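You operate a simulated robot arm through the tools that you are given. There is no shell and no other tool.

You run a simulated robot arm. Do the job below in one go: nothing can be reset, and whatever is moved stays where it is left.

TASK
Drain the washer's brown water, refill it and test the brush.
Fine: drain till empty, fill to between MIN and MAX; shut the lid, brush on till the lamp is green, brush OFF.

It is judged by the outcome, as a careful person would: the job done as asked, and still so three seconds after it is handed in. It fails if anything else is knocked over, pushed out of place, dropped, spilled or broken. Lids that push on must go on centred and level and be pressed home; caps that screw on are set level and turned clockwise until they are tight.

THE ROBOT
A 7-joint arm with a two-finger parallel gripper, fixed in place. Base frame: the origin is at the foot of the arm, x ahead of it, y to its left, z up. Lengths are in mm, angles in degrees, forces in N, time in s.
With the tool pointing down near the work surface it reaches from about 100 to 960 mm from the base axis. Its first joint turns from -166.0 to 166.0 degrees. Payload 4.4 kg.
The tool frame sits at the grasp point between the pads (the TCP): z along the fingers, y along the line on which they close. The tips reach 23 mm beyond it. The gripper opens to 94 mm. The fingers are 38 mm wide and 10 mm thick; the gripper's body (54 by 96 mm) begins 39 mm behind the TCP.
Orientation is that of the tool frame in the base frame, as a unit quaternion [w, x, y, z]. With the fingers straight down and closing along the base's y, the tool's x points along the base's -x, its y along +y and its z along -z.

THE INTERFACE
- The arm moves only by the tool send_rows. Its argument "targets" is one flat list of numbers, 7 for each row, row after row: the shift along the base's x, y, z in mm, then the turn, a rotation vector about the base's x, y, z in degrees, then the opening, from 0 (shut) to 1 (fully open). In form: [dx, dy, dz, rx, ry, rz, fingers, dx, dy, dz, rx, ry, rz, fingers, ...]. A call has 1 to 20 rows; each row is the pose to reach, as a shift and turn from the pose commanded when the call began. A row lasts 0.2 s, in which the tool goes at most 50 mm and 8.6 degrees; a call with a longer step from one row to the next is refused whole, and so is a gripper value outside its range. Where a pose cannot be reached the arm comes as near as it can. A force on the tool above 40 N (or 10 N above the force at the start of the call, whichever is more), or a blocked arm, ends the call early, and 0.2 s more pass. The fingers move at their own pace (about 108 mm/s each) and stop on an object; they squeeze with about 39 N. The grip force told is the motor's: it shows also when the fingers shut on nothing. Time passes only in rows, and 0.2 s behind the last, so rows that repeat a pose let the fingers close. The reply holds the time, the measured pose of the TCP, the force on the tool along the base axes, the opening and the grip force, in the units named above and with some noise, with the torque about the TCP (base axes, N m) and any sound that the robot's microphone picked up, and new pictures: "pictures" is both (left out), scene, wrist or none.
- Cameras (640 x 400 px; columns grow to the right, rows downward): "scene" is fixed at [398.8, -647.9, 1267.5]; the picture's right is [0.86, -0.50, 0.00], its down [-0.16, -0.27, -0.95] and it looks along [0.48, 0.82, -0.32] (base axes); focal length 232 px, centre (320, 200). "wrist" rides on the gripper at [86, 16, -75] in the tool frame; the picture's right is [-0.18, 0.98, 0.00], its down [-0.58, -0.11, -0.81] and it looks along [-0.79, -0.15, 0.59] (tool axes); focal length 243 px, centre (320, 200). There is no depth. A picture from a camera that has moved, and an enlarged one, comes with that camera's place and axes in the base frame and with its lens.
- zoom(camera, box): a new picture of the part [left, top, right, bottom] of that camera's present view, enlarged. The clock stands still meanwhile.
- close_job(): hands the job in; it is judged then, once.

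Nothing tells you positions but the pictures and the camera data. Unless the task says otherwise, let go and move clear before handing in.

The tools are called after "Request:" as a command line: name --argument value ..., lists and objects as JSON in quotes. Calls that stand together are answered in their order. send_rows: Moves the arm, as the interface text tells. Its arguments: {"type":"object","properties":{"targets":{"type":"array","items":{"type":"number"}},"pictures":{"type":"string","enum":["both","scene","wrist","none"]}},"required":["targets"]} The other tools are called the same way: zoom (camera, box) takes an enlarged picture of a part of a camera's view; close_job () hands the job in.

At the start:

```text
clock: 0.0
ee_pos: [481.8, 119.1, 1294.8]
orientation: [0.0, 0.0, 1.0, 0.0]
force: [0.7, 0.2, -0.5]
ft_torque: [0.02, 0.02, 0.01]
gripper_width: 93.9
finger_force: 0.1
```

scene: 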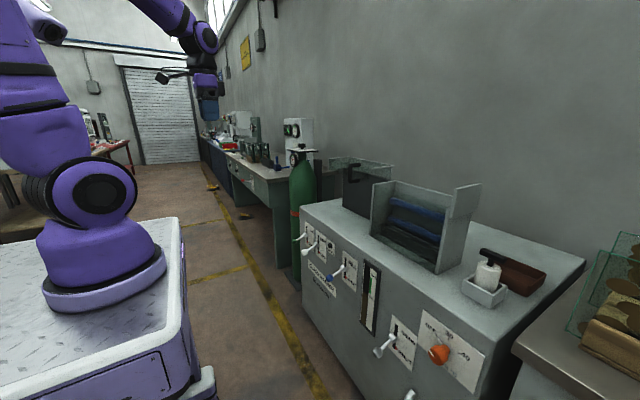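
wrist: 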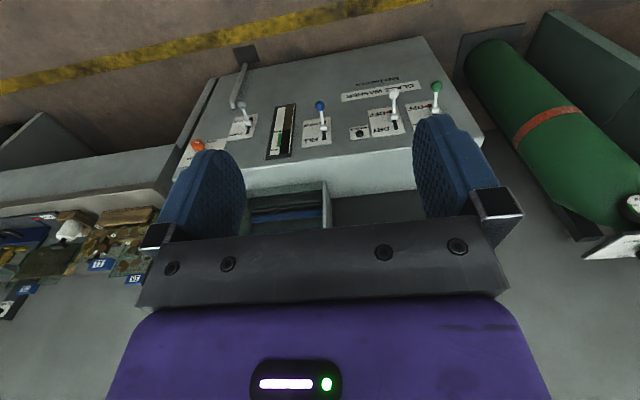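

I see a grey washer cabinet with several levers and a knob on its front, a sight gauge, and an open bay with brushes on top. I'll zoom in to read the labels before moving.

Request:
zoom --camera "scene" --box '[290, 200, 400, 340]'

Request:
zoom --camera "scene" --box '[350, 290, 510, 400]'

Request:
zoom --camera "scene" --box '[320, 140, 560, 320]'

Request:
zoom --camera "wrist" --box '[160, 40, 480, 240]'

```text
2.86 times, centred on (345, 270) of scene
camera zoom: at [398.8, -647.9, 1267.5], right [0.86, -0.5, 0.0], down [-0.16, -0.27, -0.95], along [0.48, 0.82, -0.32], focal length 663 px, centre (249, 0)
```

zoom: 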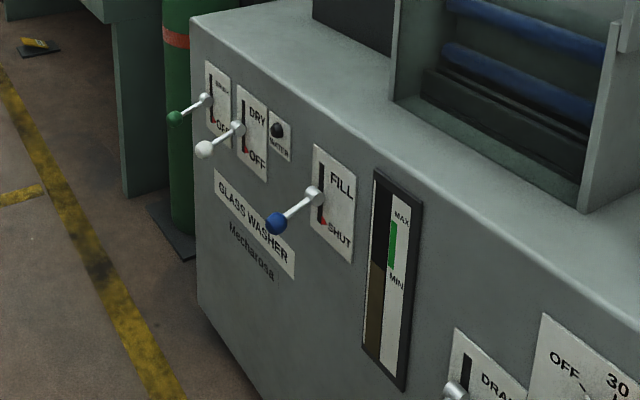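

```text
3.64 times, centred on (430, 345) of scene
camera zoom: at [398.8, -647.9, 1267.5], right [0.86, -0.5, 0.0], down [-0.16, -0.27, -0.95], along [0.48, 0.82, -0.32], focal length 843 px, centre (-80, -327)
```

zoom: 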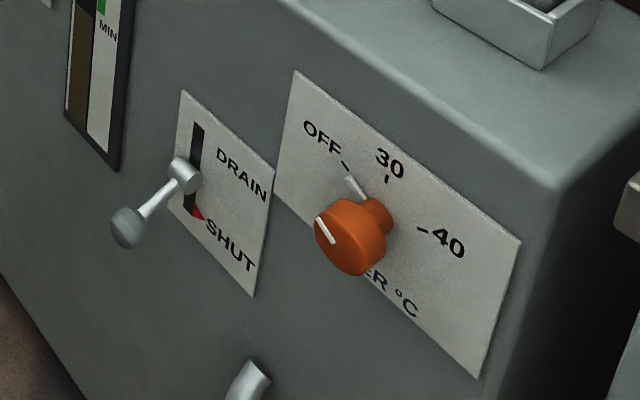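

```text
2.22 times, centred on (440, 230) of scene
camera zoom: at [398.8, -647.9, 1267.5], right [0.86, -0.5, 0.0], down [-0.16, -0.27, -0.95], along [0.48, 0.82, -0.32], focal length 515 px, centre (53, 133)
```

zoom: 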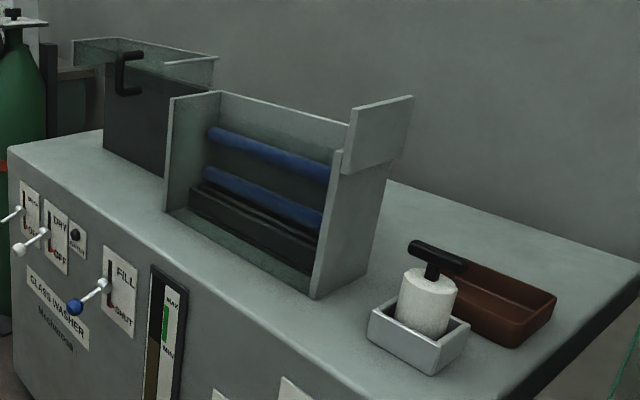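

```text
2.00 times, centred on (320, 140) of wrist
camera zoom: at [394.5, 137.5, 1368.6], right [0.18, 0.98, 0.0], down [0.58, -0.11, 0.81], along [0.79, -0.15, -0.59], focal length 485 px, centre (320, 320)
```

zoom: 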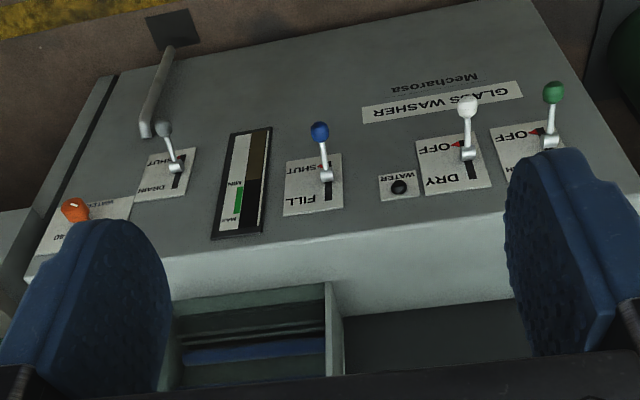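

The front panel faces the robot at about x=930, with BRUSH (green), DRY (white), FILL (blue) and DRAIN (grey) levers plus a temperature knob. I still need to work out the lid, so I'll zoom in on the top of the washer.

Request:
zoom --camera "scene" --box '[325, 145, 415, 215]'

Request:
zoom --camera "scene" --box '[365, 170, 495, 280]'

Request:
zoom --camera "scene" --box '[290, 215, 350, 275]'

Request:
zoom --camera "scene" --box '[0, 140, 220, 400]'

```text
5.71 times, centred on (370, 180) of scene
camera zoom: at [398.8, -647.9, 1267.5], right [0.86, -0.5, 0.0], down [-0.16, -0.27, -0.95], along [0.48, 0.82, -0.32], focal length 1325 px, centre (34, 314)
```

zoom: 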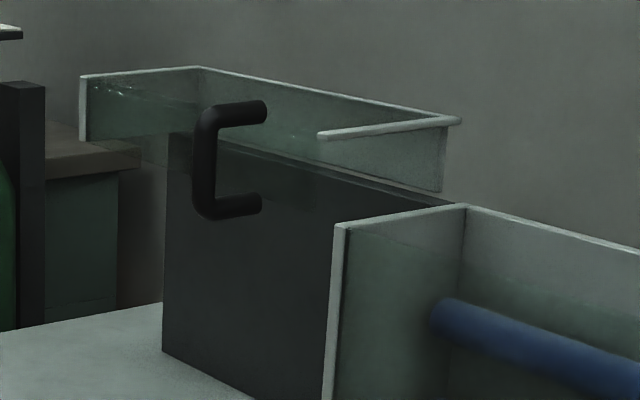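

```text
3.64 times, centred on (430, 225) of scene
camera zoom: at [398.8, -647.9, 1267.5], right [0.86, -0.5, 0.0], down [-0.16, -0.27, -0.95], along [0.48, 0.82, -0.32], focal length 843 px, centre (-80, 109)
```

zoom: 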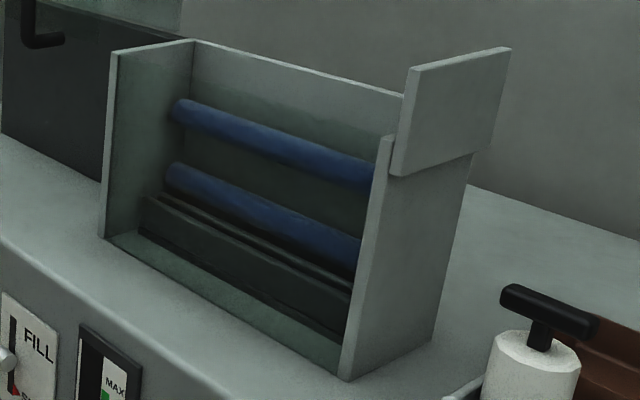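

```text
6.67 times, centred on (320, 245) of scene
camera zoom: at [398.8, -647.9, 1267.5], right [0.86, -0.5, 0.0], down [-0.16, -0.27, -0.95], along [0.48, 0.82, -0.32], focal length 1546 px, centre (320, -100)
```

zoom: 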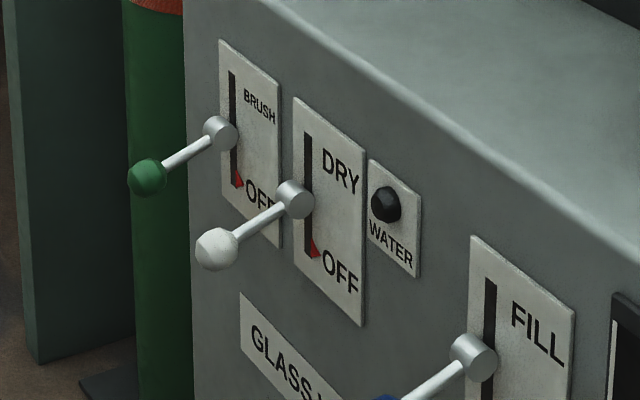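

```text
1.54 times, centred on (110, 270) of scene
camera zoom: at [398.8, -647.9, 1267.5], right [0.86, -0.5, 0.0], down [-0.16, -0.27, -0.95], along [0.48, 0.82, -0.32], focal length 357 px, centre (643, 92)
```

zoom: 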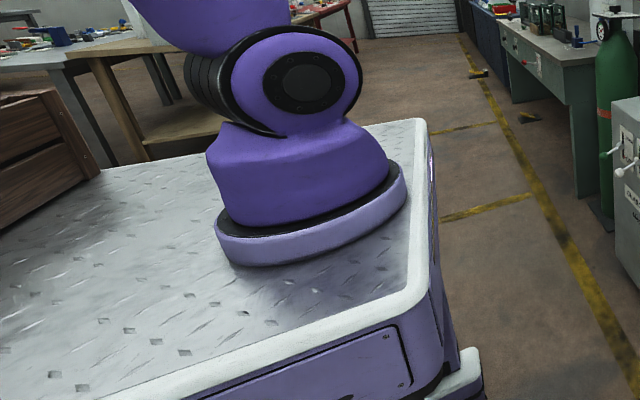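

The walls with blue rollers form an open bay, and the dark slab with a handle beside a glass hood may be the lid. I'll start with the DRAIN lever, whose ball I place near (855,-248,537), and move above it first.

Request:
send_rows --targets '[20, -20, -30, 0, 0, 0, 1, 40, -41, -64, 0, 0, 0, 1, 60, -61, -96, 0, 0, 0, 1, 80, -82, -128, 0, 0, 0, 1, 100, -102, -160, 0, 0, 0, 1, 120, -122, -192, 0, 0, 0, 1, 140, -143, -224, 0, 0, 0, 1, 160, -163, -256, 0, 0, 0, 1, 180, -184, -288, 0, 0, 0, 1, 200, -204, -320, 0, 0, 0, 1, 220, -224, -352, 0, 0, 0, 1, 240, -245, -384, 0, 0, 0, 1, 260, -265, -416, 0, 0, 0, 1, 280, -286, -448, 0, 0, 0, 1, 300, -306, -475, 0, 0, 0, 1, 320, -326, -505, 0, 0, 0, 1, 340, -347, -535, 0, 0, 0, 1, 355, -360, -560, 0, 0, 0, 1, 368, -367, -575, 0, 0, 0, 1, 368, -367, -575, 0, 0, 0, 1]'

```text
clock: 4.2
ee_pos: [848.7, -250.0, 721.2]
orientation: [0.0, 0.0, 1.0, 0.0]
force: [-0.5, 0.2, -0.4]
ft_torque: [0.0, -0.02, 0.01]
gripper_width: 94.1
finger_force: 0.0
camera wrist: at [762.4, -231.9, 793.8], right [0.18, 0.98, 0.0], down [0.58, -0.11, 0.81], along [0.79, -0.15, -0.59], focal length 243 px, centre (320, 200)
```

scene: 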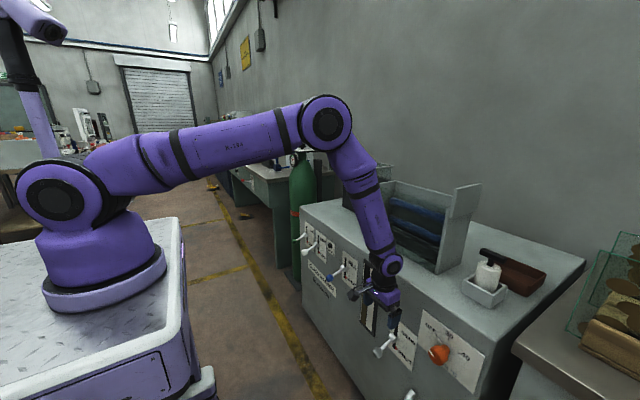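
wrist: 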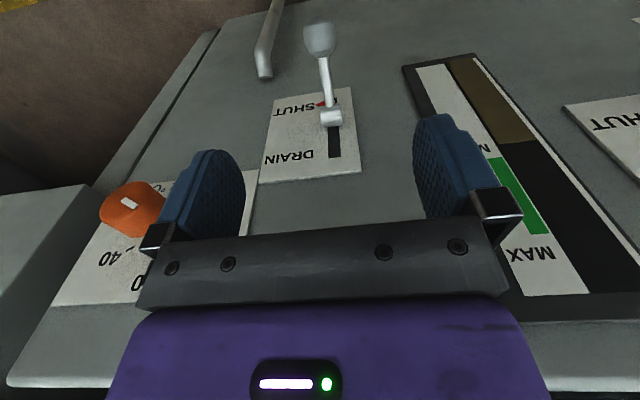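

The wrist view confirms the DRAIN ball at about (855,-250,539), with the lever at SHUT. Next I lower the open fingers over it and close.

Request:
send_rows --targets '[3, 0, -45, 0, 0, 0, 1, 6, 0, -90, 0, 0, 0, 1, 6, 0, -130, 0, 0, 0, 1, 6, 0, -160, 0, 0, 0, 1, 6, 0, -180, 0, 0, 0, 1, 6, 0, -180, 0, 0, 0, 1, 6, 0, -180, 0, 0, 0, 0.4, 6, 0, -180, 0, 0, 0, 0, 6, 0, -180, 0, 0, 0, 0, 6, 0, -180, 0, 0, 0, 0]'

```text
clock: 6.4
ee_pos: [857.5, -249.4, 538.5]
orientation: [0.0, 0.0, 1.0, -0.001]
force: [2.1, -11.6, -2.2]
ft_torque: [-0.09, 0.18, -0.03]
gripper_width: 31.0
finger_force: 45.3
camera wrist: at [769.7, -232.6, 614.0], right [0.18, 0.98, 0.0], down [0.58, -0.11, 0.81], along [0.79, -0.15, -0.59], focal length 243 px, centre (320, 200)
```

scene: 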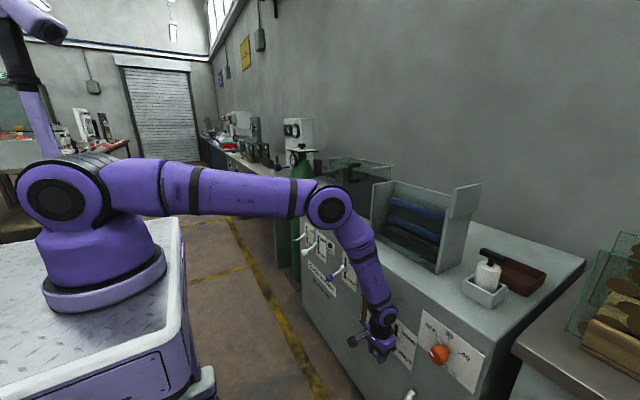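
wrist: 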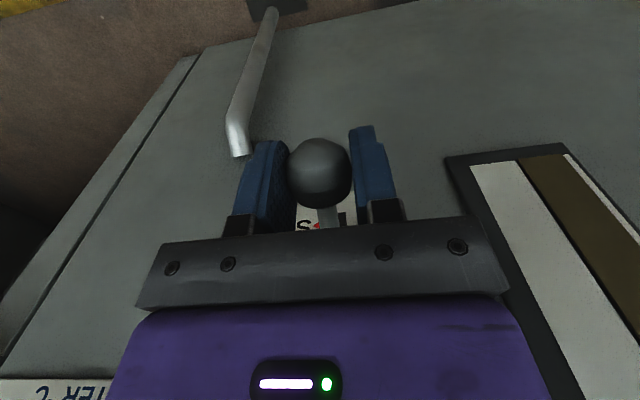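

The ball is gripped (31 mm wide). Now I raise it along its arc toward DRAIN.

Request:
send_rows --targets '[-2, -1.5, 8, 0, 0, 0, 0, -4, -1.5, 16, 0, 0, 0, 0, -5, -1.5, 24, 0, 0, 0, 0, -4.5, -1.5, 32, 0, 0, 0, 0, -3, -1.5, 40, 0, 0, 0, 0, -1, -1.5, 48, 0, 0, 0, 0, -1, -1.5, 48, 0, 0, 0, 0]'

```text
clock: 8.0
ee_pos: [852.8, -249.1, 586.4]
orientation: [-0.003, 0.0, 1.0, 0.0]
force: [-15.8, -25.1, -11.9]
ft_torque: [-0.29, 1.32, -0.03]
gripper_width: 31.1
finger_force: 44.6
camera wrist: at [765.8, -232.5, 661.1], right [0.19, 0.98, 0.0], down [0.58, -0.11, 0.8], along [0.79, -0.15, -0.59], focal length 243 px, centre (320, 200)
```

scene: 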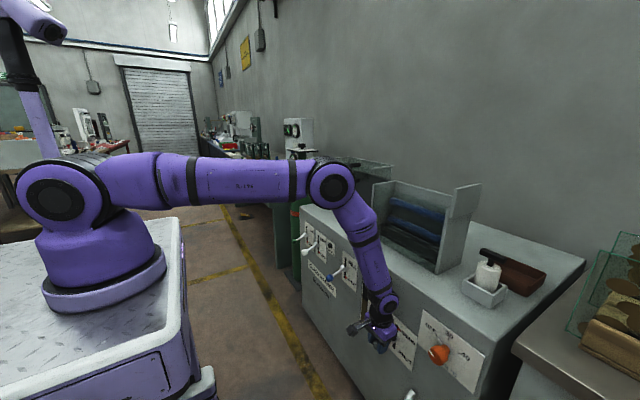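
wrist: 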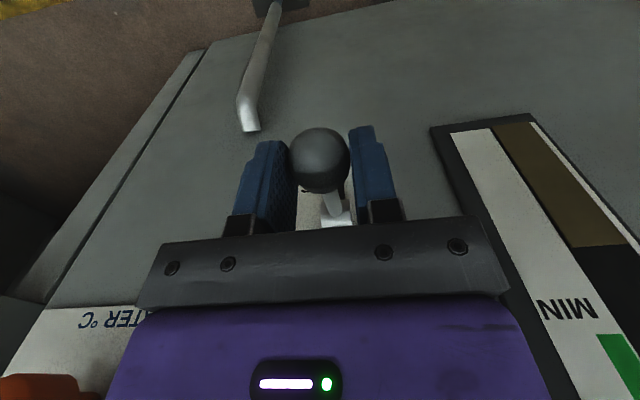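

The lever is moving up, though some side force has built up. I'll ease sideways and keep going up.

Request:
send_rows --targets '[1, 1.5, 0, 0, 0, 0, 0, 2, 3, 3, 0, 0, 0, 0, 3, 3, 6, 0, 0, 0, 0, 3, 3, 6, 0, 0, 0, 0]' --pictures "wrist"

Request:
zoom --camera "scene" --box '[330, 250, 460, 370]'

```text
clock: 8.5
ee_pos: [853.9, -250.3, 588.1]
orientation: [-0.003, 0.002, 1.0, -0.002]
force: [-4.0, -9.1, 2.3]
ft_torque: [-0.02, -0.03, -0.03]
gripper_width: 31.2
finger_force: 44.9
stopped in row 2: the force on the tool passed its limit at 43 N (the readings are from after the stop); the commanded pose is now the measured one
camera wrist: at [766.7, -232.1, 662.4], right [0.19, 0.98, 0.0], down [0.58, -0.11, 0.8], along [0.79, -0.15, -0.59], focal length 243 px, centre (320, 200)
```

wrist: 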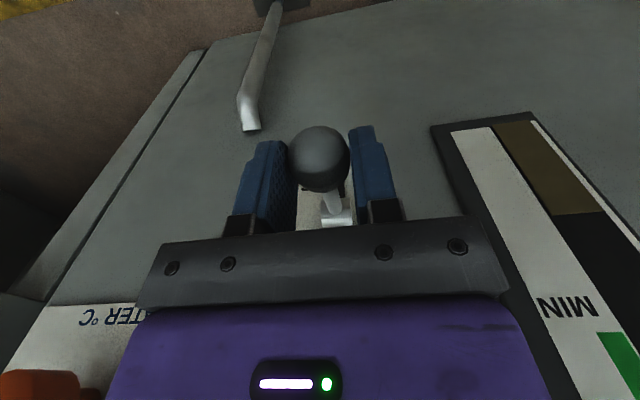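

```text
3.33 times, centred on (395, 310) of scene
camera zoom: at [398.8, -647.9, 1267.5], right [0.86, -0.5, 0.0], down [-0.16, -0.27, -0.95], along [0.48, 0.82, -0.32], focal length 773 px, centre (70, -167)
```

zoom: 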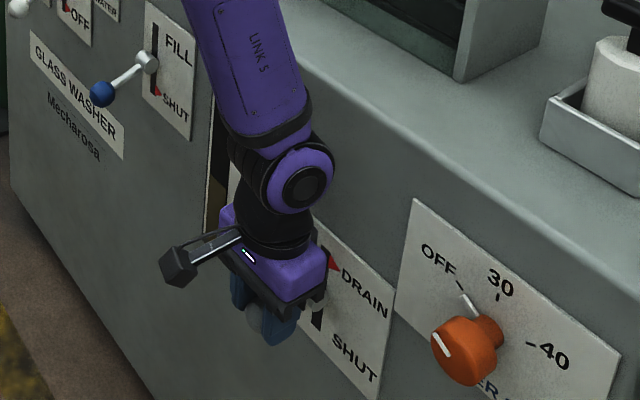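

The red marker now sits at DRAIN and the level in the gauge is falling. I'll release and retreat upward to see whether the lever stays.

Request:
send_rows --targets '[0, 0, 0, 0, 0, 0, 0.5, 0, 0, 0, 0, 0, 0, 0.8, 0, 0, 0, 0, 0, 0, 0.8, 0, 0, 40, 0, 0, 0, 0.8, -10, 0, 85, 0, 0, 0, 0.8, -30, 0, 130, 0, 0, 0, 0.8, -50, 0, 170, 0, 0, 0, 0.8]'

```text
clock: 10.1
ee_pos: [803.2, -250.1, 758.9]
orientation: [-0.002, 0.001, 1.0, -0.001]
force: [0.7, 0.0, -1.3]
ft_torque: [0.02, 0.02, 0.0]
gripper_width: 75.1
finger_force: 0.1
camera wrist: at [716.9, -232.3, 833.2], right [0.19, 0.98, 0.0], down [0.58, -0.11, 0.8], along [0.79, -0.15, -0.59], focal length 243 px, centre (320, 200)
```

scene: 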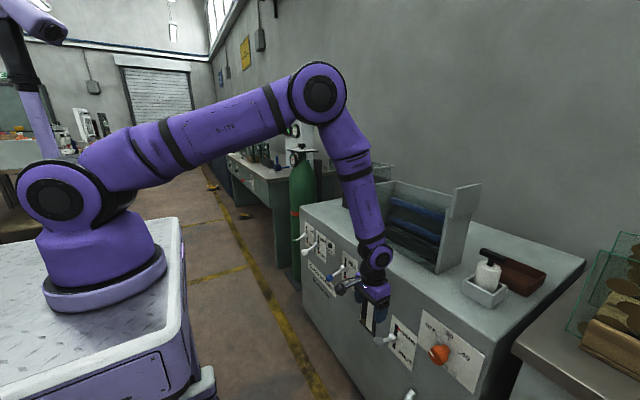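
wrist: 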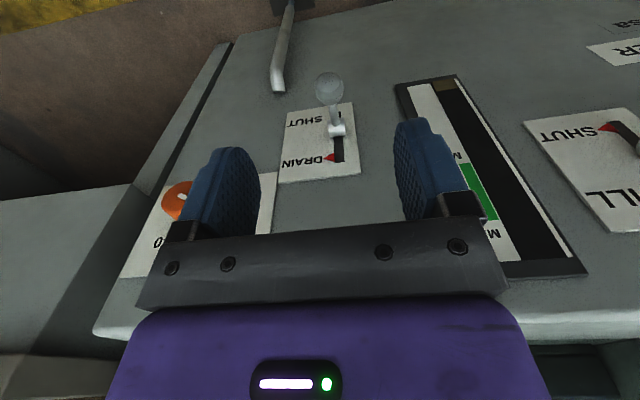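

The DRAIN lever holds by itself and the tank is almost empty. While it finishes I'll lift the camera to study the lid.

Request:
send_rows --targets '[-12, 20, 32, 0, -1.5, 0, 0.8, -24, 45, 64, 0, -3, 0, 0.8, -36, 75, 96, 0, -5, 0, 0.8, -48, 105, 128, 0, -7, 0, 0.8, -60, 135, 160, 0, -9, 0, 0.8, -72, 165, 192, 0, -11, 0, 0.8, -84, 195, 224, 0, -13, 0, 0.8, -96, 225, 256, 0, -15, 0, 0.8, -108, 255, 288, 0, -17, 0, 0.8, -120, 285, 320, 0, -19, 0, 0.8, -132, 315, 350, 0, -21, 0, 0.8, -144, 345, 380, 0, -23, 0, 0.8, -156, 375, 410, 0, -25, 0, 0.8, -166, 405, 440, 0, -25, 0, 0.8, -170, 435, 440, 0, -25, 0, 0.8, -170, 450, 440, 0, -25, 0, 0.8, -170, 450, 440, 0, -25, 0, 0.8]'

```text
clock: 13.7
ee_pos: [634.8, 201.4, 1197.4]
orientation: [0.215, 0.001, 0.977, -0.001]
force: [0.3, 0.1, -0.3]
ft_torque: [-0.01, -0.02, 0.0]
gripper_width: 75.1
finger_force: 0.0
camera wrist: at [524.0, 219.2, 1229.4], right [0.17, 0.98, 0.08], down [0.19, -0.11, 0.98], along [0.97, -0.15, -0.2], focal length 243 px, centre (320, 200)
```

scene: 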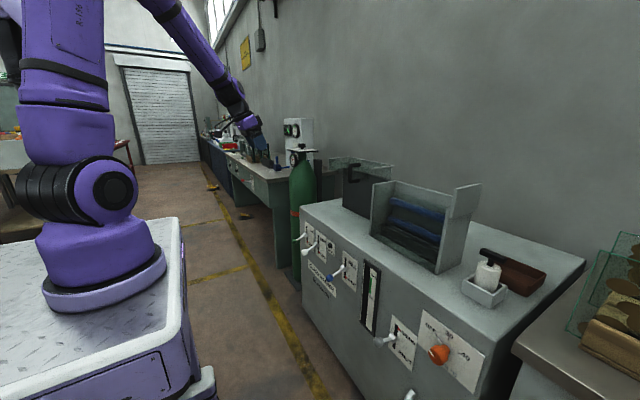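
wrist: 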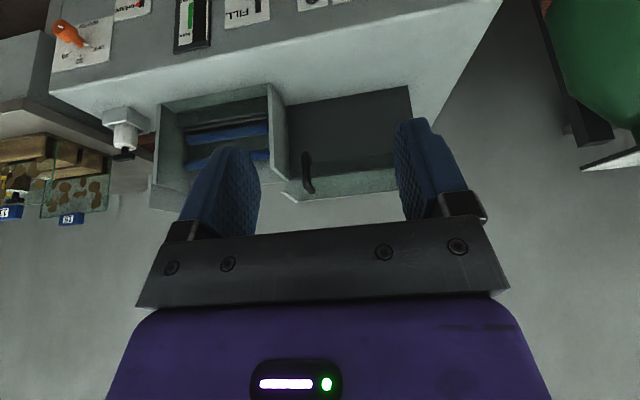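

Request:
zoom --camera "wrist" --box '[140, 60, 440, 240]'

Request:
zoom --camera "scene" --box '[300, 240, 460, 370]'

```text
2.13 times, centred on (290, 150) of wrist
camera zoom: at [524.0, 219.2, 1229.4], right [0.17, 0.98, 0.08], down [0.19, -0.11, 0.98], along [0.97, -0.15, -0.2], focal length 518 px, centre (384, 307)
```

zoom: 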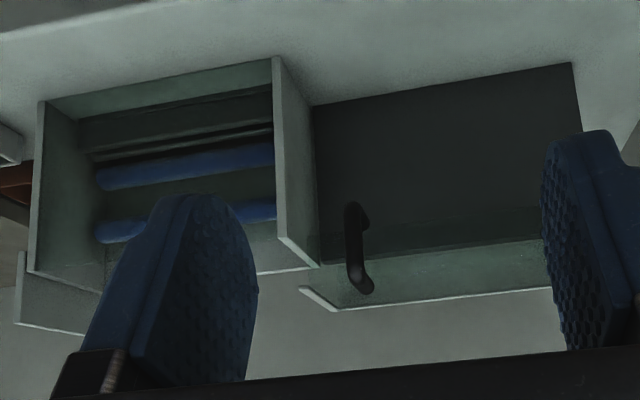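

```text
3.08 times, centred on (380, 305) of scene
camera zoom: at [398.8, -647.9, 1267.5], right [0.86, -0.5, 0.0], down [-0.16, -0.27, -0.95], along [0.48, 0.82, -0.32], focal length 714 px, centre (135, -123)
```

zoom: 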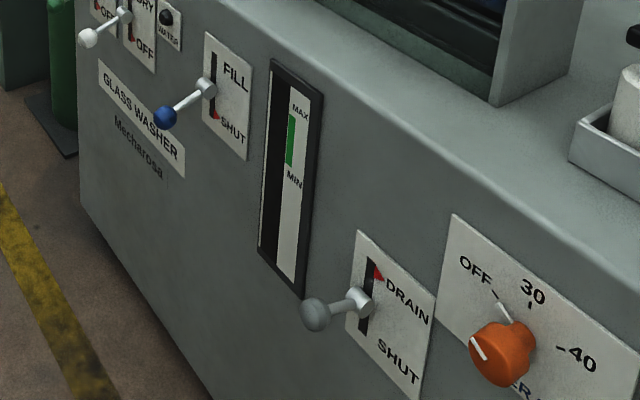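

The gauge reads empty and the red marker is at DRAIN. The lid is the glass hood at x≈1035–1165, y≈38–366, which slides right (-y) over the bay by a handle near (996,122,1065). Next I return to DRAIN to shut it.

Request:
send_rows --targets '[12, -30, -30, 0, 2, 0, 0.8, 24, -60, -60, 0, 4, 0, 0.8, 36, -90, -90, 0, 6, 0, 0.8, 48, -120, -120, 0, 8, 0, 0.8, 60, -150, -150, 0, 10, 0, 0.8, 72, -180, -180, 0, 12, 0, 0.8, 84, -210, -210, 0, 14, 0, 0.8, 96, -240, -240, 0, 16, 0, 0.8, 108, -270, -270, 0, 18, 0, 0.8, 120, -300, -300, 0, 20, 0, 0.8, 132, -330, -330, 0, 21, 0, 0.8, 144, -360, -360, 0, 22, 0, 0.8, 156, -390, -390, 0, 23, 0, 0.8, 168, -420, -415, 0, 24, 0, 0.8, 180, -440, -435, 0, 25, 0, 0.8, 200, -450, -460, 0, 25, 0, 0.8, 215, -451, -485, 0, 25, 0, 0.8, 221, -451, -510, 0, 25, 0, 0.8, 221, -451, -510, 0, 25, 0, 0.8]'

```text
clock: 17.7
ee_pos: [854.4, -248.8, 688.6]
orientation: [-0.002, 0.001, 1.0, -0.001]
force: [-0.2, 0.1, -0.7]
ft_torque: [-0.03, -0.01, -0.06]
gripper_width: 75.1
finger_force: 0.1
camera wrist: at [767.7, -231.6, 762.3], right [0.19, 0.98, 0.0], down [0.58, -0.11, 0.8], along [0.79, -0.15, -0.59], focal length 243 px, centre (320, 200)
```

scene: 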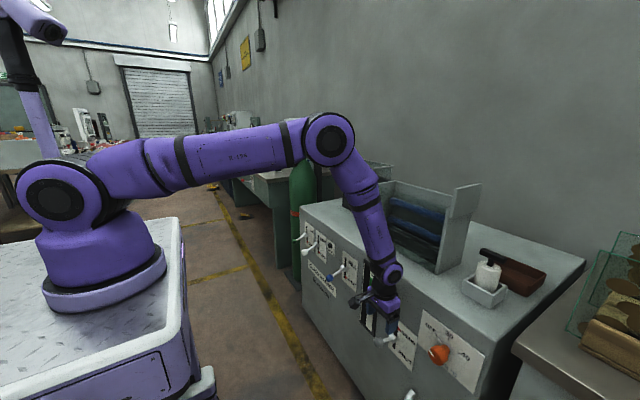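
wrist: 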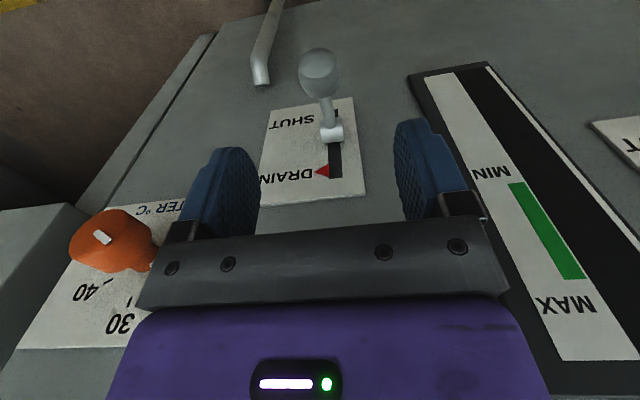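

The gauge is completely empty. Now I lower onto the DRAIN ball at z≈585, grip it, and bring it down to SHUT.

Request:
send_rows --targets '[0, 0, -40, 0, 0, 0, 0.8, 0, -0.5, -75, 0, 0, 0, 0.8, 0, -0.5, -103, 0, 0, 0, 0.8, 0, -0.5, -103, 0, 0, 0, 0.5, 0, -0.5, -103, 0, 0, 0, 0, 0, -0.5, -103, 0, 0, 0, 0, -2, -0.5, -111, 0, 0, 0, 0, -3.5, -0.5, -119, 0, 0, 0, 0, -3.5, -0.5, -127, 0, 0, 0, 0, -2.5, -0.5, -135, 0, 0, 0, 0, -0.5, -0.5, -143, 0, 0, 0, 0, 2, -0.5, -150, 0, 0, 0, 0, 3, -0.5, -154, 0, 0, 0, 0]'

Request:
zoom --camera "scene" --box '[330, 250, 460, 370]'

```text
clock: 20.5
ee_pos: [857.1, -250.0, 535.0]
orientation: [-0.002, 0.002, 1.0, -0.001]
force: [-15.0, -2.2, 11.4]
ft_torque: [0.03, -1.17, -0.01]
gripper_width: 31.4
finger_force: 45.0
camera wrist: at [769.9, -232.4, 608.0], right [0.19, 0.98, 0.0], down [0.59, -0.11, 0.8], along [0.79, -0.15, -0.6], focal length 243 px, centre (320, 200)
```

scene: 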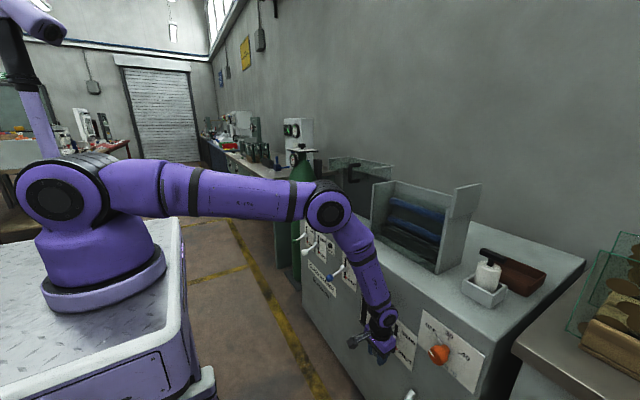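
wrist: 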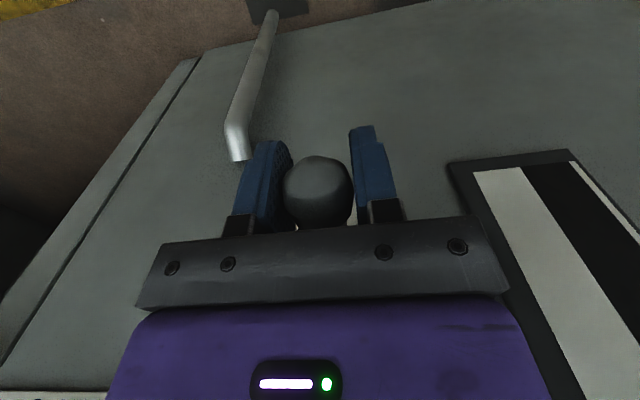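

```text
3.33 times, centred on (395, 310) of scene
camera zoom: at [398.8, -647.9, 1267.5], right [0.86, -0.5, 0.0], down [-0.16, -0.27, -0.95], along [0.48, 0.82, -0.32], focal length 773 px, centre (70, -167)
```

zoom: 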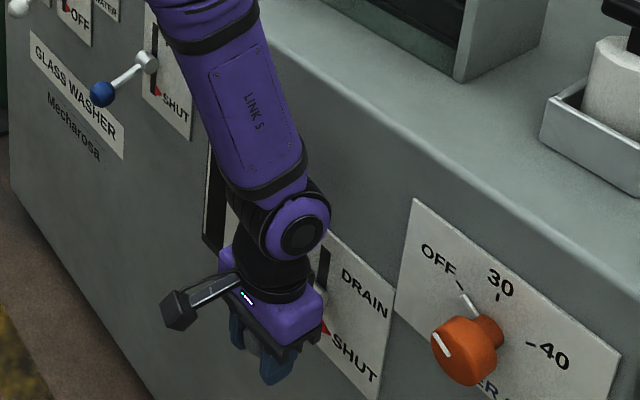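

The DRAIN lever is back at SHUT. I'll release, rise, and move above the blue FILL lever near (854,49,634).

Request:
send_rows --targets '[0, 0, 0, 0, 0, 0, 0.5, 0, 0, 0, 0, 0, 0, 0.8, 0, 0, 0, 0, 0, 0, 0.8, 0, 0, 40, 0, 0, 0, 0.8, 0, 0, 85, 0, 0, 0, 0.8, -10, 0, 130, 0, 0, 0, 0.8, -20, 0, 175, 0, 0, 0, 0.8, -20, 20, 215, 0, 0, 0, 0.8, -20, 60, 235, 0, 0, 0, 0.8, -20, 105, 235, 0, 0, 0, 0.8, -20, 150, 235, 0, 0, 0, 0.8, -20, 195, 235, 0, 0, 0, 0.8, -20, 240, 235, 0, 0, 0, 0.8, -15, 280, 235, 0, 0, 0, 0.8, -3, 299, 235, 0, 0, 0, 0.8, -3, 299, 235, 0, 0, 0, 0.8]'

Request:
zoom --camera "scene" --box '[330, 250, 460, 370]'

```text
clock: 23.9
ee_pos: [853.0, 48.2, 770.4]
orientation: [-0.002, 0.0, 1.0, 0.0]
force: [0.5, -0.3, 0.9]
ft_torque: [-0.02, 0.0, 0.05]
gripper_width: 75.0
finger_force: 0.1
camera wrist: at [766.9, 67.0, 844.5], right [0.19, 0.98, 0.0], down [0.58, -0.11, 0.8], along [0.79, -0.15, -0.59], focal length 243 px, centre (320, 200)
```

scene: 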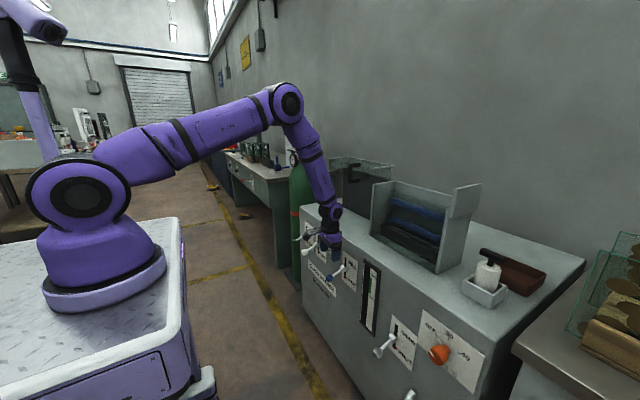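
wrist: 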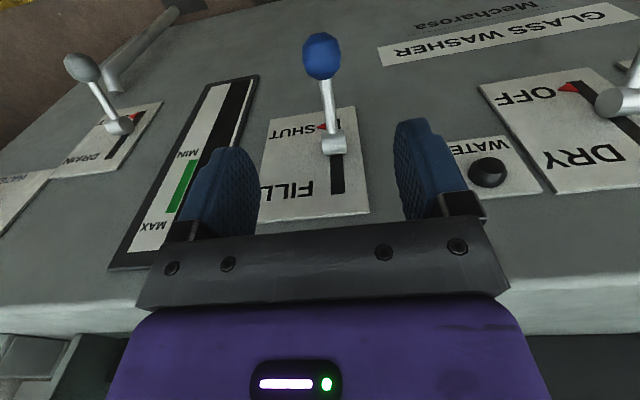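

```text
3.33 times, centred on (395, 310) of scene
camera zoom: at [398.8, -647.9, 1267.5], right [0.86, -0.5, 0.0], down [-0.16, -0.27, -0.95], along [0.48, 0.82, -0.32], focal length 773 px, centre (70, -167)
```

zoom: 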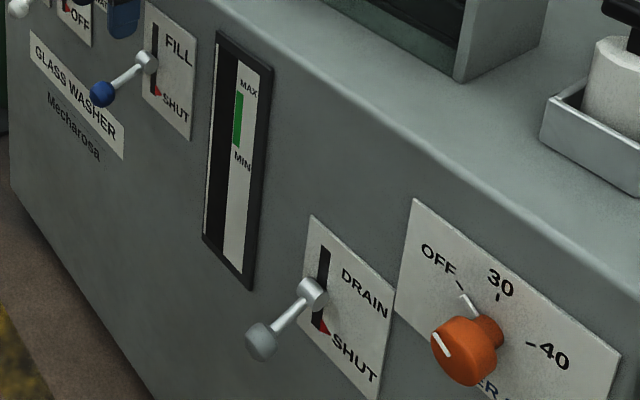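

The DRAIN is SHUT and the gauge is empty. The blue FILL ball is at about (856,51,635), so I descend and grip it.

Request:
send_rows --targets '[1, 1, -40, 0, 0, 0, 0.8, 3, 2, -80, 0, 0, 0, 0.8, 3, 2, -115, 0, 0, 0, 0.8, 3, 2, -135, 0, 0, 0, 0.8, 3, 2, -135, 0, 0, 0, 0.6, 3, 2, -135, 0, 0, 0, 0, 3, 2, -135, 0, 0, 0, 0]'

```text
clock: 25.5
ee_pos: [857.6, 49.0, 635.5]
orientation: [-0.001, 0.001, 1.0, -0.001]
force: [2.4, -9.1, -1.2]
ft_torque: [0.01, 0.07, 0.03]
gripper_width: 31.1
finger_force: 44.3
camera wrist: at [770.7, 67.8, 709.5], right [0.19, 0.98, 0.0], down [0.58, -0.11, 0.8], along [0.79, -0.15, -0.59], focal length 243 px, centre (320, 200)
```

scene: 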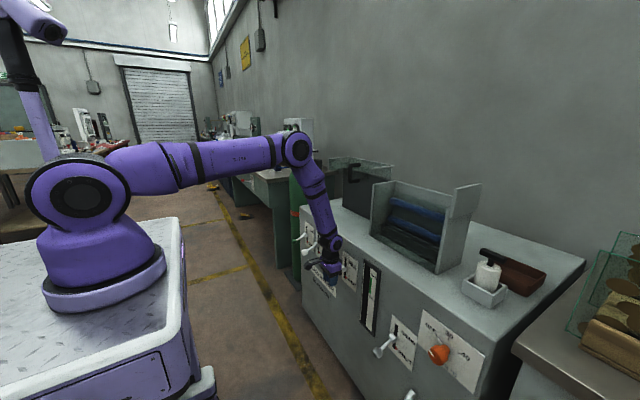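
wrist: 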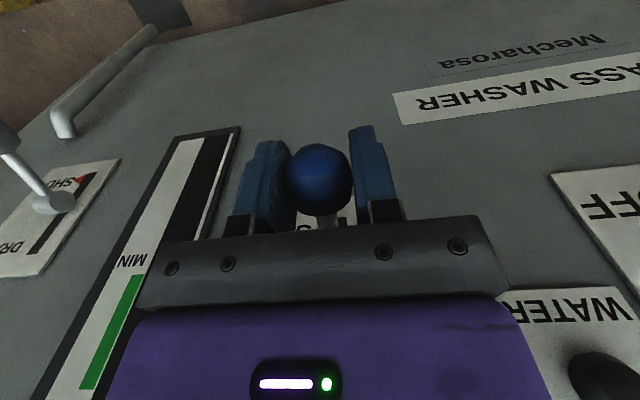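

The FILL ball is gripped. I raise it to FILL in short steps and watch the gauge.

Request:
send_rows --targets '[-2, -1, 10, 0, 0, 0, 0, -4, -1, 20, 0, 0, 0, 0, -4.5, -1, 30, 0, 0, 0, 0, -3, -1, 40, 0, 0, 0, 0, -1, -1, 49, 0, 0, 0, 0]' --pictures "wrist"

Request:
zoom --camera "scene" --box '[330, 250, 410, 350]'

```text
clock: 26.7
ee_pos: [855.6, 50.2, 682.6]
orientation: [-0.003, 0.0, 1.0, -0.001]
force: [-15.8, 5.6, -11.8]
ft_torque: [-0.01, 1.14, -0.01]
gripper_width: 31.0
finger_force: 44.8
camera wrist: at [768.8, 67.5, 757.1], right [0.18, 0.98, 0.0], down [0.59, -0.11, 0.8], along [0.79, -0.15, -0.6], focal length 243 px, centre (320, 200)
```

wrist: 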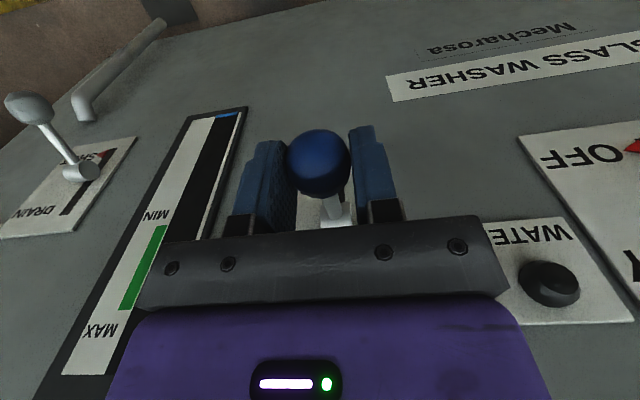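

```text
4.00 times, centred on (370, 300) of scene
camera zoom: at [398.8, -647.9, 1267.5], right [0.86, -0.5, 0.0], down [-0.16, -0.27, -0.95], along [0.48, 0.82, -0.32], focal length 928 px, centre (120, -200)
```

zoom: 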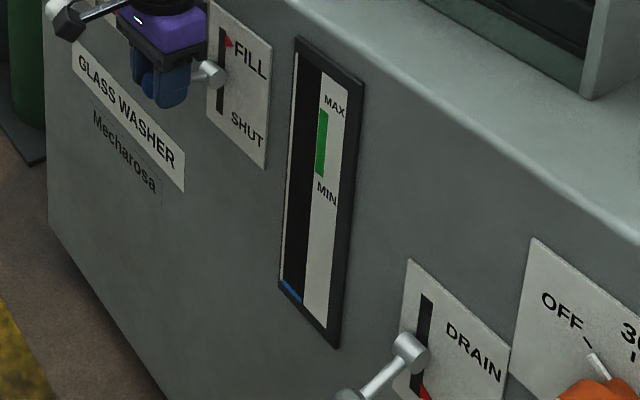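

FILL is open and blue water is starting to show. I'll wait one second to gauge the rate.

Request:
send_rows --targets '[0, 0, 0, 0, 0, 0, 0, 0, 0, 0, 0, 0, 0, 0, 0, 0, 0, 0, 0, 0, 0, 0, 0, 0, 0, 0, 0, 0]' --pictures "none"

Request:
zoom --camera "scene" --box '[330, 250, 410, 350]'

```text
clock: 27.7
ee_pos: [855.2, 50.8, 683.3]
orientation: [-0.002, 0.0, 1.0, -0.001]
force: [-27.7, 15.0, -5.3]
ft_torque: [0.13, 0.91, 0.02]
gripper_width: 31.2
finger_force: 45.3
```

```text
4.00 times, centred on (370, 300) of scene
camera zoom: at [398.8, -647.9, 1267.5], right [0.86, -0.5, 0.0], down [-0.16, -0.27, -0.95], along [0.48, 0.82, -0.32], focal length 928 px, centre (120, -200)
```

zoom: 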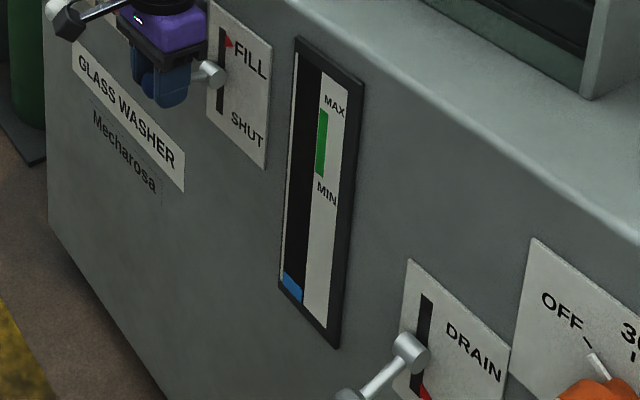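

The level rises slowly, about 13 zoom pixels per second, and needs about 11 s to reach mid-green. I'll hold with slightly eased pressure for 4 s.

Request:
send_rows --targets '[0.5, -0.5, -1, 0, 0, 0, 0, 0.5, -0.5, -1, 0, 0, 0, 0, 0.5, -0.5, -1, 0, 0, 0, 0, 0.5, -0.5, -1, 0, 0, 0, 0, 0.5, -0.5, -1, 0, 0, 0, 0, 0.5, -0.5, -1, 0, 0, 0, 0, 0.5, -0.5, -1, 0, 0, 0, 0, 0.5, -0.5, -1, 0, 0, 0, 0, 0.5, -0.5, -1, 0, 0, 0, 0, 0.5, -0.5, -1, 0, 0, 0, 0, 0.5, -0.5, -1, 0, 0, 0, 0, 0.5, -0.5, -1, 0, 0, 0, 0, 0.5, -0.5, -1, 0, 0, 0, 0, 0.5, -0.5, -1, 0, 0, 0, 0, 0.5, -0.5, -1, 0, 0, 0, 0]' --pictures "none"

Request:
zoom --camera "scene" --box '[330, 250, 410, 350]'

```text
clock: 30.9
ee_pos: [856.0, 50.0, 682.7]
orientation: [-0.002, 0.001, 1.0, -0.002]
force: [-22.3, 28.7, 11.5]
ft_torque: [0.28, -0.25, -0.06]
gripper_width: 31.3
finger_force: 45.0
```

```text
4.00 times, centred on (370, 300) of scene
camera zoom: at [398.8, -647.9, 1267.5], right [0.86, -0.5, 0.0], down [-0.16, -0.27, -0.95], along [0.48, 0.82, -0.32], focal length 928 px, centre (120, -200)
```

zoom: 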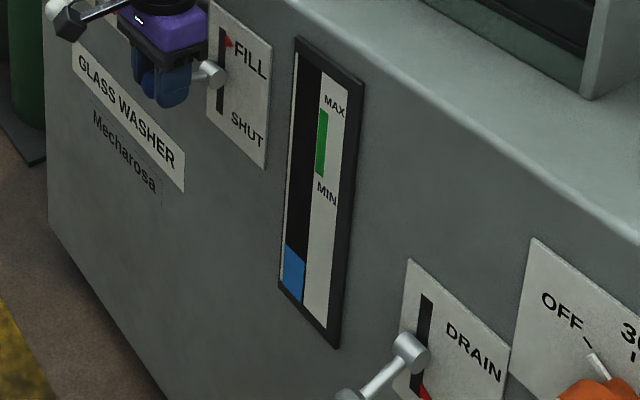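

Water rises about 9 zoom pixels per second. The lever holds by itself, so I open the fingers around it to relieve the side force while waiting.

Request:
send_rows --targets '[0, 0, 0, 0, 0, 0, 0.4, 0, 0, 0, 0, 0, 0, 0.6, 0, 0, 0, 0, 0, 0, 0.6, 0, 0, 0, 0, 0, 0, 0.6, 0, 0, 0, 0, 0, 0, 0.6, 0, 0, 0, 0, 0, 0, 0.6, 0, 0, 0, 0, 0, 0, 0.6, 0, 0, 0, 0, 0, 0, 0.6, 0, 0, 0, 0, 0, 0, 0.6, 0, 0, 0, 0, 0, 0, 0.6, 0, 0, 0, 0, 0, 0, 0.6, 0, 0, 0, 0, 0, 0, 0.6, 0, 0, 0, 0, 0, 0, 0.6, 0, 0, 0, 0, 0, 0, 0.6, 0, 0, 0, 0, 0, 0, 0.6, 0, 0, 0, 0, 0, 0, 0.6, 0, 0, 0, 0, 0, 0, 0.6, 0, 0, 0, 0, 0, 0, 0.6, 0, 0, 0, 0, 0, 0, 0.6]' --pictures "none"

Request:
zoom --camera "scene" --box '[330, 250, 410, 350]'

```text
clock: 34.9
ee_pos: [858.4, 48.9, 681.3]
orientation: [-0.002, 0.002, 1.0, -0.001]
force: [-1.6, -0.5, 0.0]
ft_torque: [0.03, 0.01, 0.02]
gripper_width: 56.2
finger_force: 0.1
```

```text
4.00 times, centred on (370, 300) of scene
camera zoom: at [398.8, -647.9, 1267.5], right [0.86, -0.5, 0.0], down [-0.16, -0.27, -0.95], along [0.48, 0.82, -0.32], focal length 928 px, centre (120, -200)
```

zoom: 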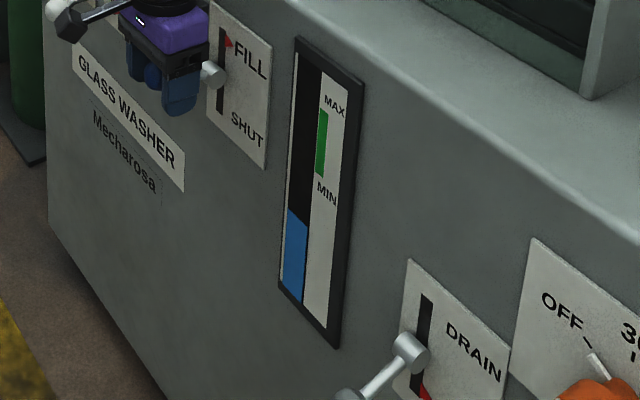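

The level is about halfway to MIN and rising about 8.5 pixels per second. I'll wait another 4 s.

Request:
send_rows --targets '[0, 0, 0, 0, 0, 0, 0.6, 0, 0, 0, 0, 0, 0, 0.6, 0, 0, 0, 0, 0, 0, 0.6, 0, 0, 0, 0, 0, 0, 0.6, 0, 0, 0, 0, 0, 0, 0.6, 0, 0, 0, 0, 0, 0, 0.6, 0, 0, 0, 0, 0, 0, 0.6, 0, 0, 0, 0, 0, 0, 0.6, 0, 0, 0, 0, 0, 0, 0.6, 0, 0, 0, 0, 0, 0, 0.6, 0, 0, 0, 0, 0, 0, 0.6, 0, 0, 0, 0, 0, 0, 0.6, 0, 0, 0, 0, 0, 0, 0.6, 0, 0, 0, 0, 0, 0, 0.6, 0, 0, 0, 0, 0, 0, 0.6, 0, 0, 0, 0, 0, 0, 0.6, 0, 0, 0, 0, 0, 0, 0.6, 0, 0, 0, 0, 0, 0, 0.6, 0, 0, 0, 0, 0, 0, 0.6, 0, 0, 0, 0, 0, 0, 0.6]' --pictures "none"

Request:
zoom --camera "scene" --box '[330, 250, 410, 350]'

```text
clock: 39.1
ee_pos: [856.9, 48.2, 681.9]
orientation: [-0.002, 0.001, 1.0, 0.0]
force: [0.2, 0.7, 0.1]
ft_torque: [-0.02, -0.02, -0.02]
gripper_width: 56.4
finger_force: 0.0
```

```text
4.00 times, centred on (370, 300) of scene
camera zoom: at [398.8, -647.9, 1267.5], right [0.86, -0.5, 0.0], down [-0.16, -0.27, -0.95], along [0.48, 0.82, -0.32], focal length 928 px, centre (120, -200)
```

zoom: 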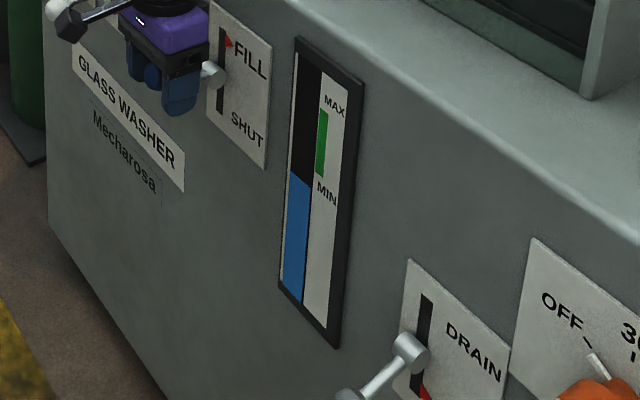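

The level is just under MIN. I'll wait 3 s more, then check and shut.

Request:
send_rows --targets '[0, 0, 0, 0, 0, 0, 0.6, 0, 0, 0, 0, 0, 0, 0.6, 0, 0, 0, 0, 0, 0, 0.6, 0, 0, 0, 0, 0, 0, 0.6, 0, 0, 0, 0, 0, 0, 0.6, 0, 0, 0, 0, 0, 0, 0.6, 0, 0, 0, 0, 0, 0, 0.6, 0, 0, 0, 0, 0, 0, 0.6, 0, 0, 0, 0, 0, 0, 0.6, 0, 0, 0, 0, 0, 0, 0.6, 0, 0, 0, 0, 0, 0, 0.6, 0, 0, 0, 0, 0, 0, 0.6, 0, 0, 0, 0, 0, 0, 0.4, 0, 0, 0, 0, 0, 0, 0, 0, 0, 0, 0, 0, 0, 0]' --pictures "none"

Request:
zoom --camera "scene" --box '[330, 250, 410, 350]'

```text
clock: 42.3
ee_pos: [857.3, 50.7, 681.4]
orientation: [-0.002, 0.0, 1.0, -0.001]
force: [2.1, 12.1, -1.9]
ft_torque: [0.0, 0.06, 0.0]
gripper_width: 31.1
finger_force: 44.9
```

```text
4.00 times, centred on (370, 300) of scene
camera zoom: at [398.8, -647.9, 1267.5], right [0.86, -0.5, 0.0], down [-0.16, -0.27, -0.95], along [0.48, 0.82, -0.32], focal length 928 px, centre (120, -200)
```

zoom: 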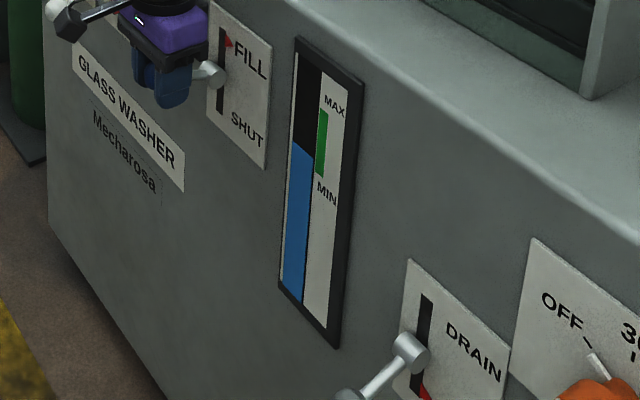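

The level is inside the green band, a bit under the middle, so I shut FILL now.

Request:
send_rows --targets '[0, 0.5, 0, 0, 0, 0, 0, 0, 1, 0, 0, 0, 0, 0, -3, 1, -10, 0, 0, 0, 0, -4, 1, -20, 0, 0, 0, 0, -4, 1, -30, 0, 0, 0, 0, -1.5, 1, -40, 0, 0, 0, 0, 0.5, 1, -47, 0, 0, 0, 0, 1, 1, -50, 0, 0, 0, 0]'

Request:
zoom --camera "scene" --box '[330, 250, 410, 350]'

```text
clock: 44.1
ee_pos: [857.2, 48.9, 633.3]
orientation: [-0.003, 0.001, 1.0, -0.001]
force: [-12.9, 9.2, 9.5]
ft_torque: [-0.1, -1.1, 0.01]
gripper_width: 31.6
finger_force: 45.0
camera wrist: at [770.3, 67.6, 706.6], right [0.19, 0.98, 0.0], down [0.59, -0.11, 0.8], along [0.79, -0.15, -0.6], focal length 243 px, centre (320, 200)
```

scene: 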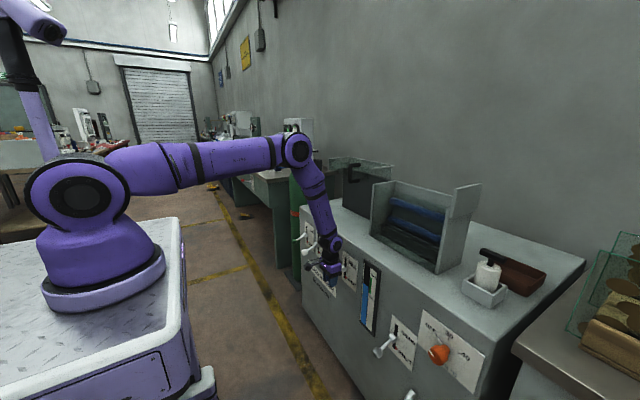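
wrist: 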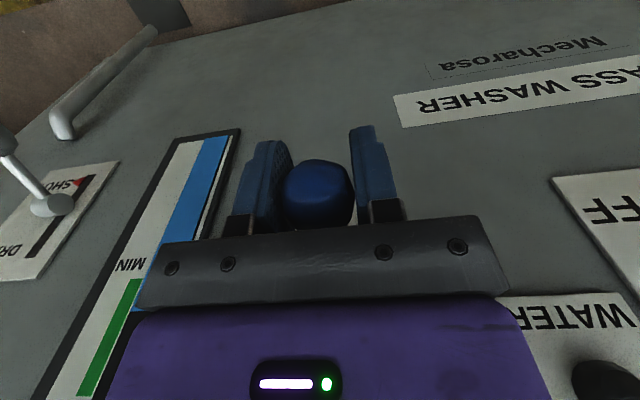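

```text
4.00 times, centred on (370, 300) of scene
camera zoom: at [398.8, -647.9, 1267.5], right [0.86, -0.5, 0.0], down [-0.16, -0.27, -0.95], along [0.48, 0.82, -0.32], focal length 928 px, centre (120, -200)
```

zoom: 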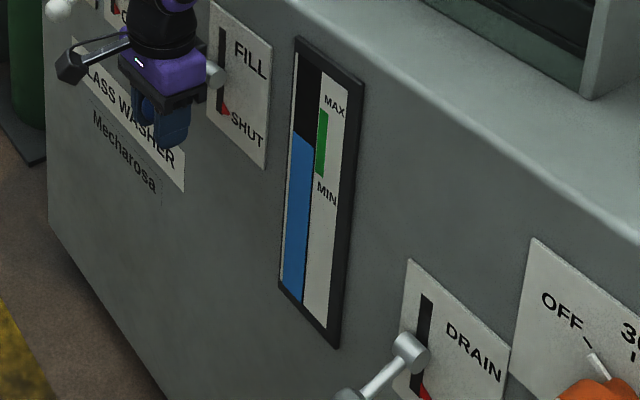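

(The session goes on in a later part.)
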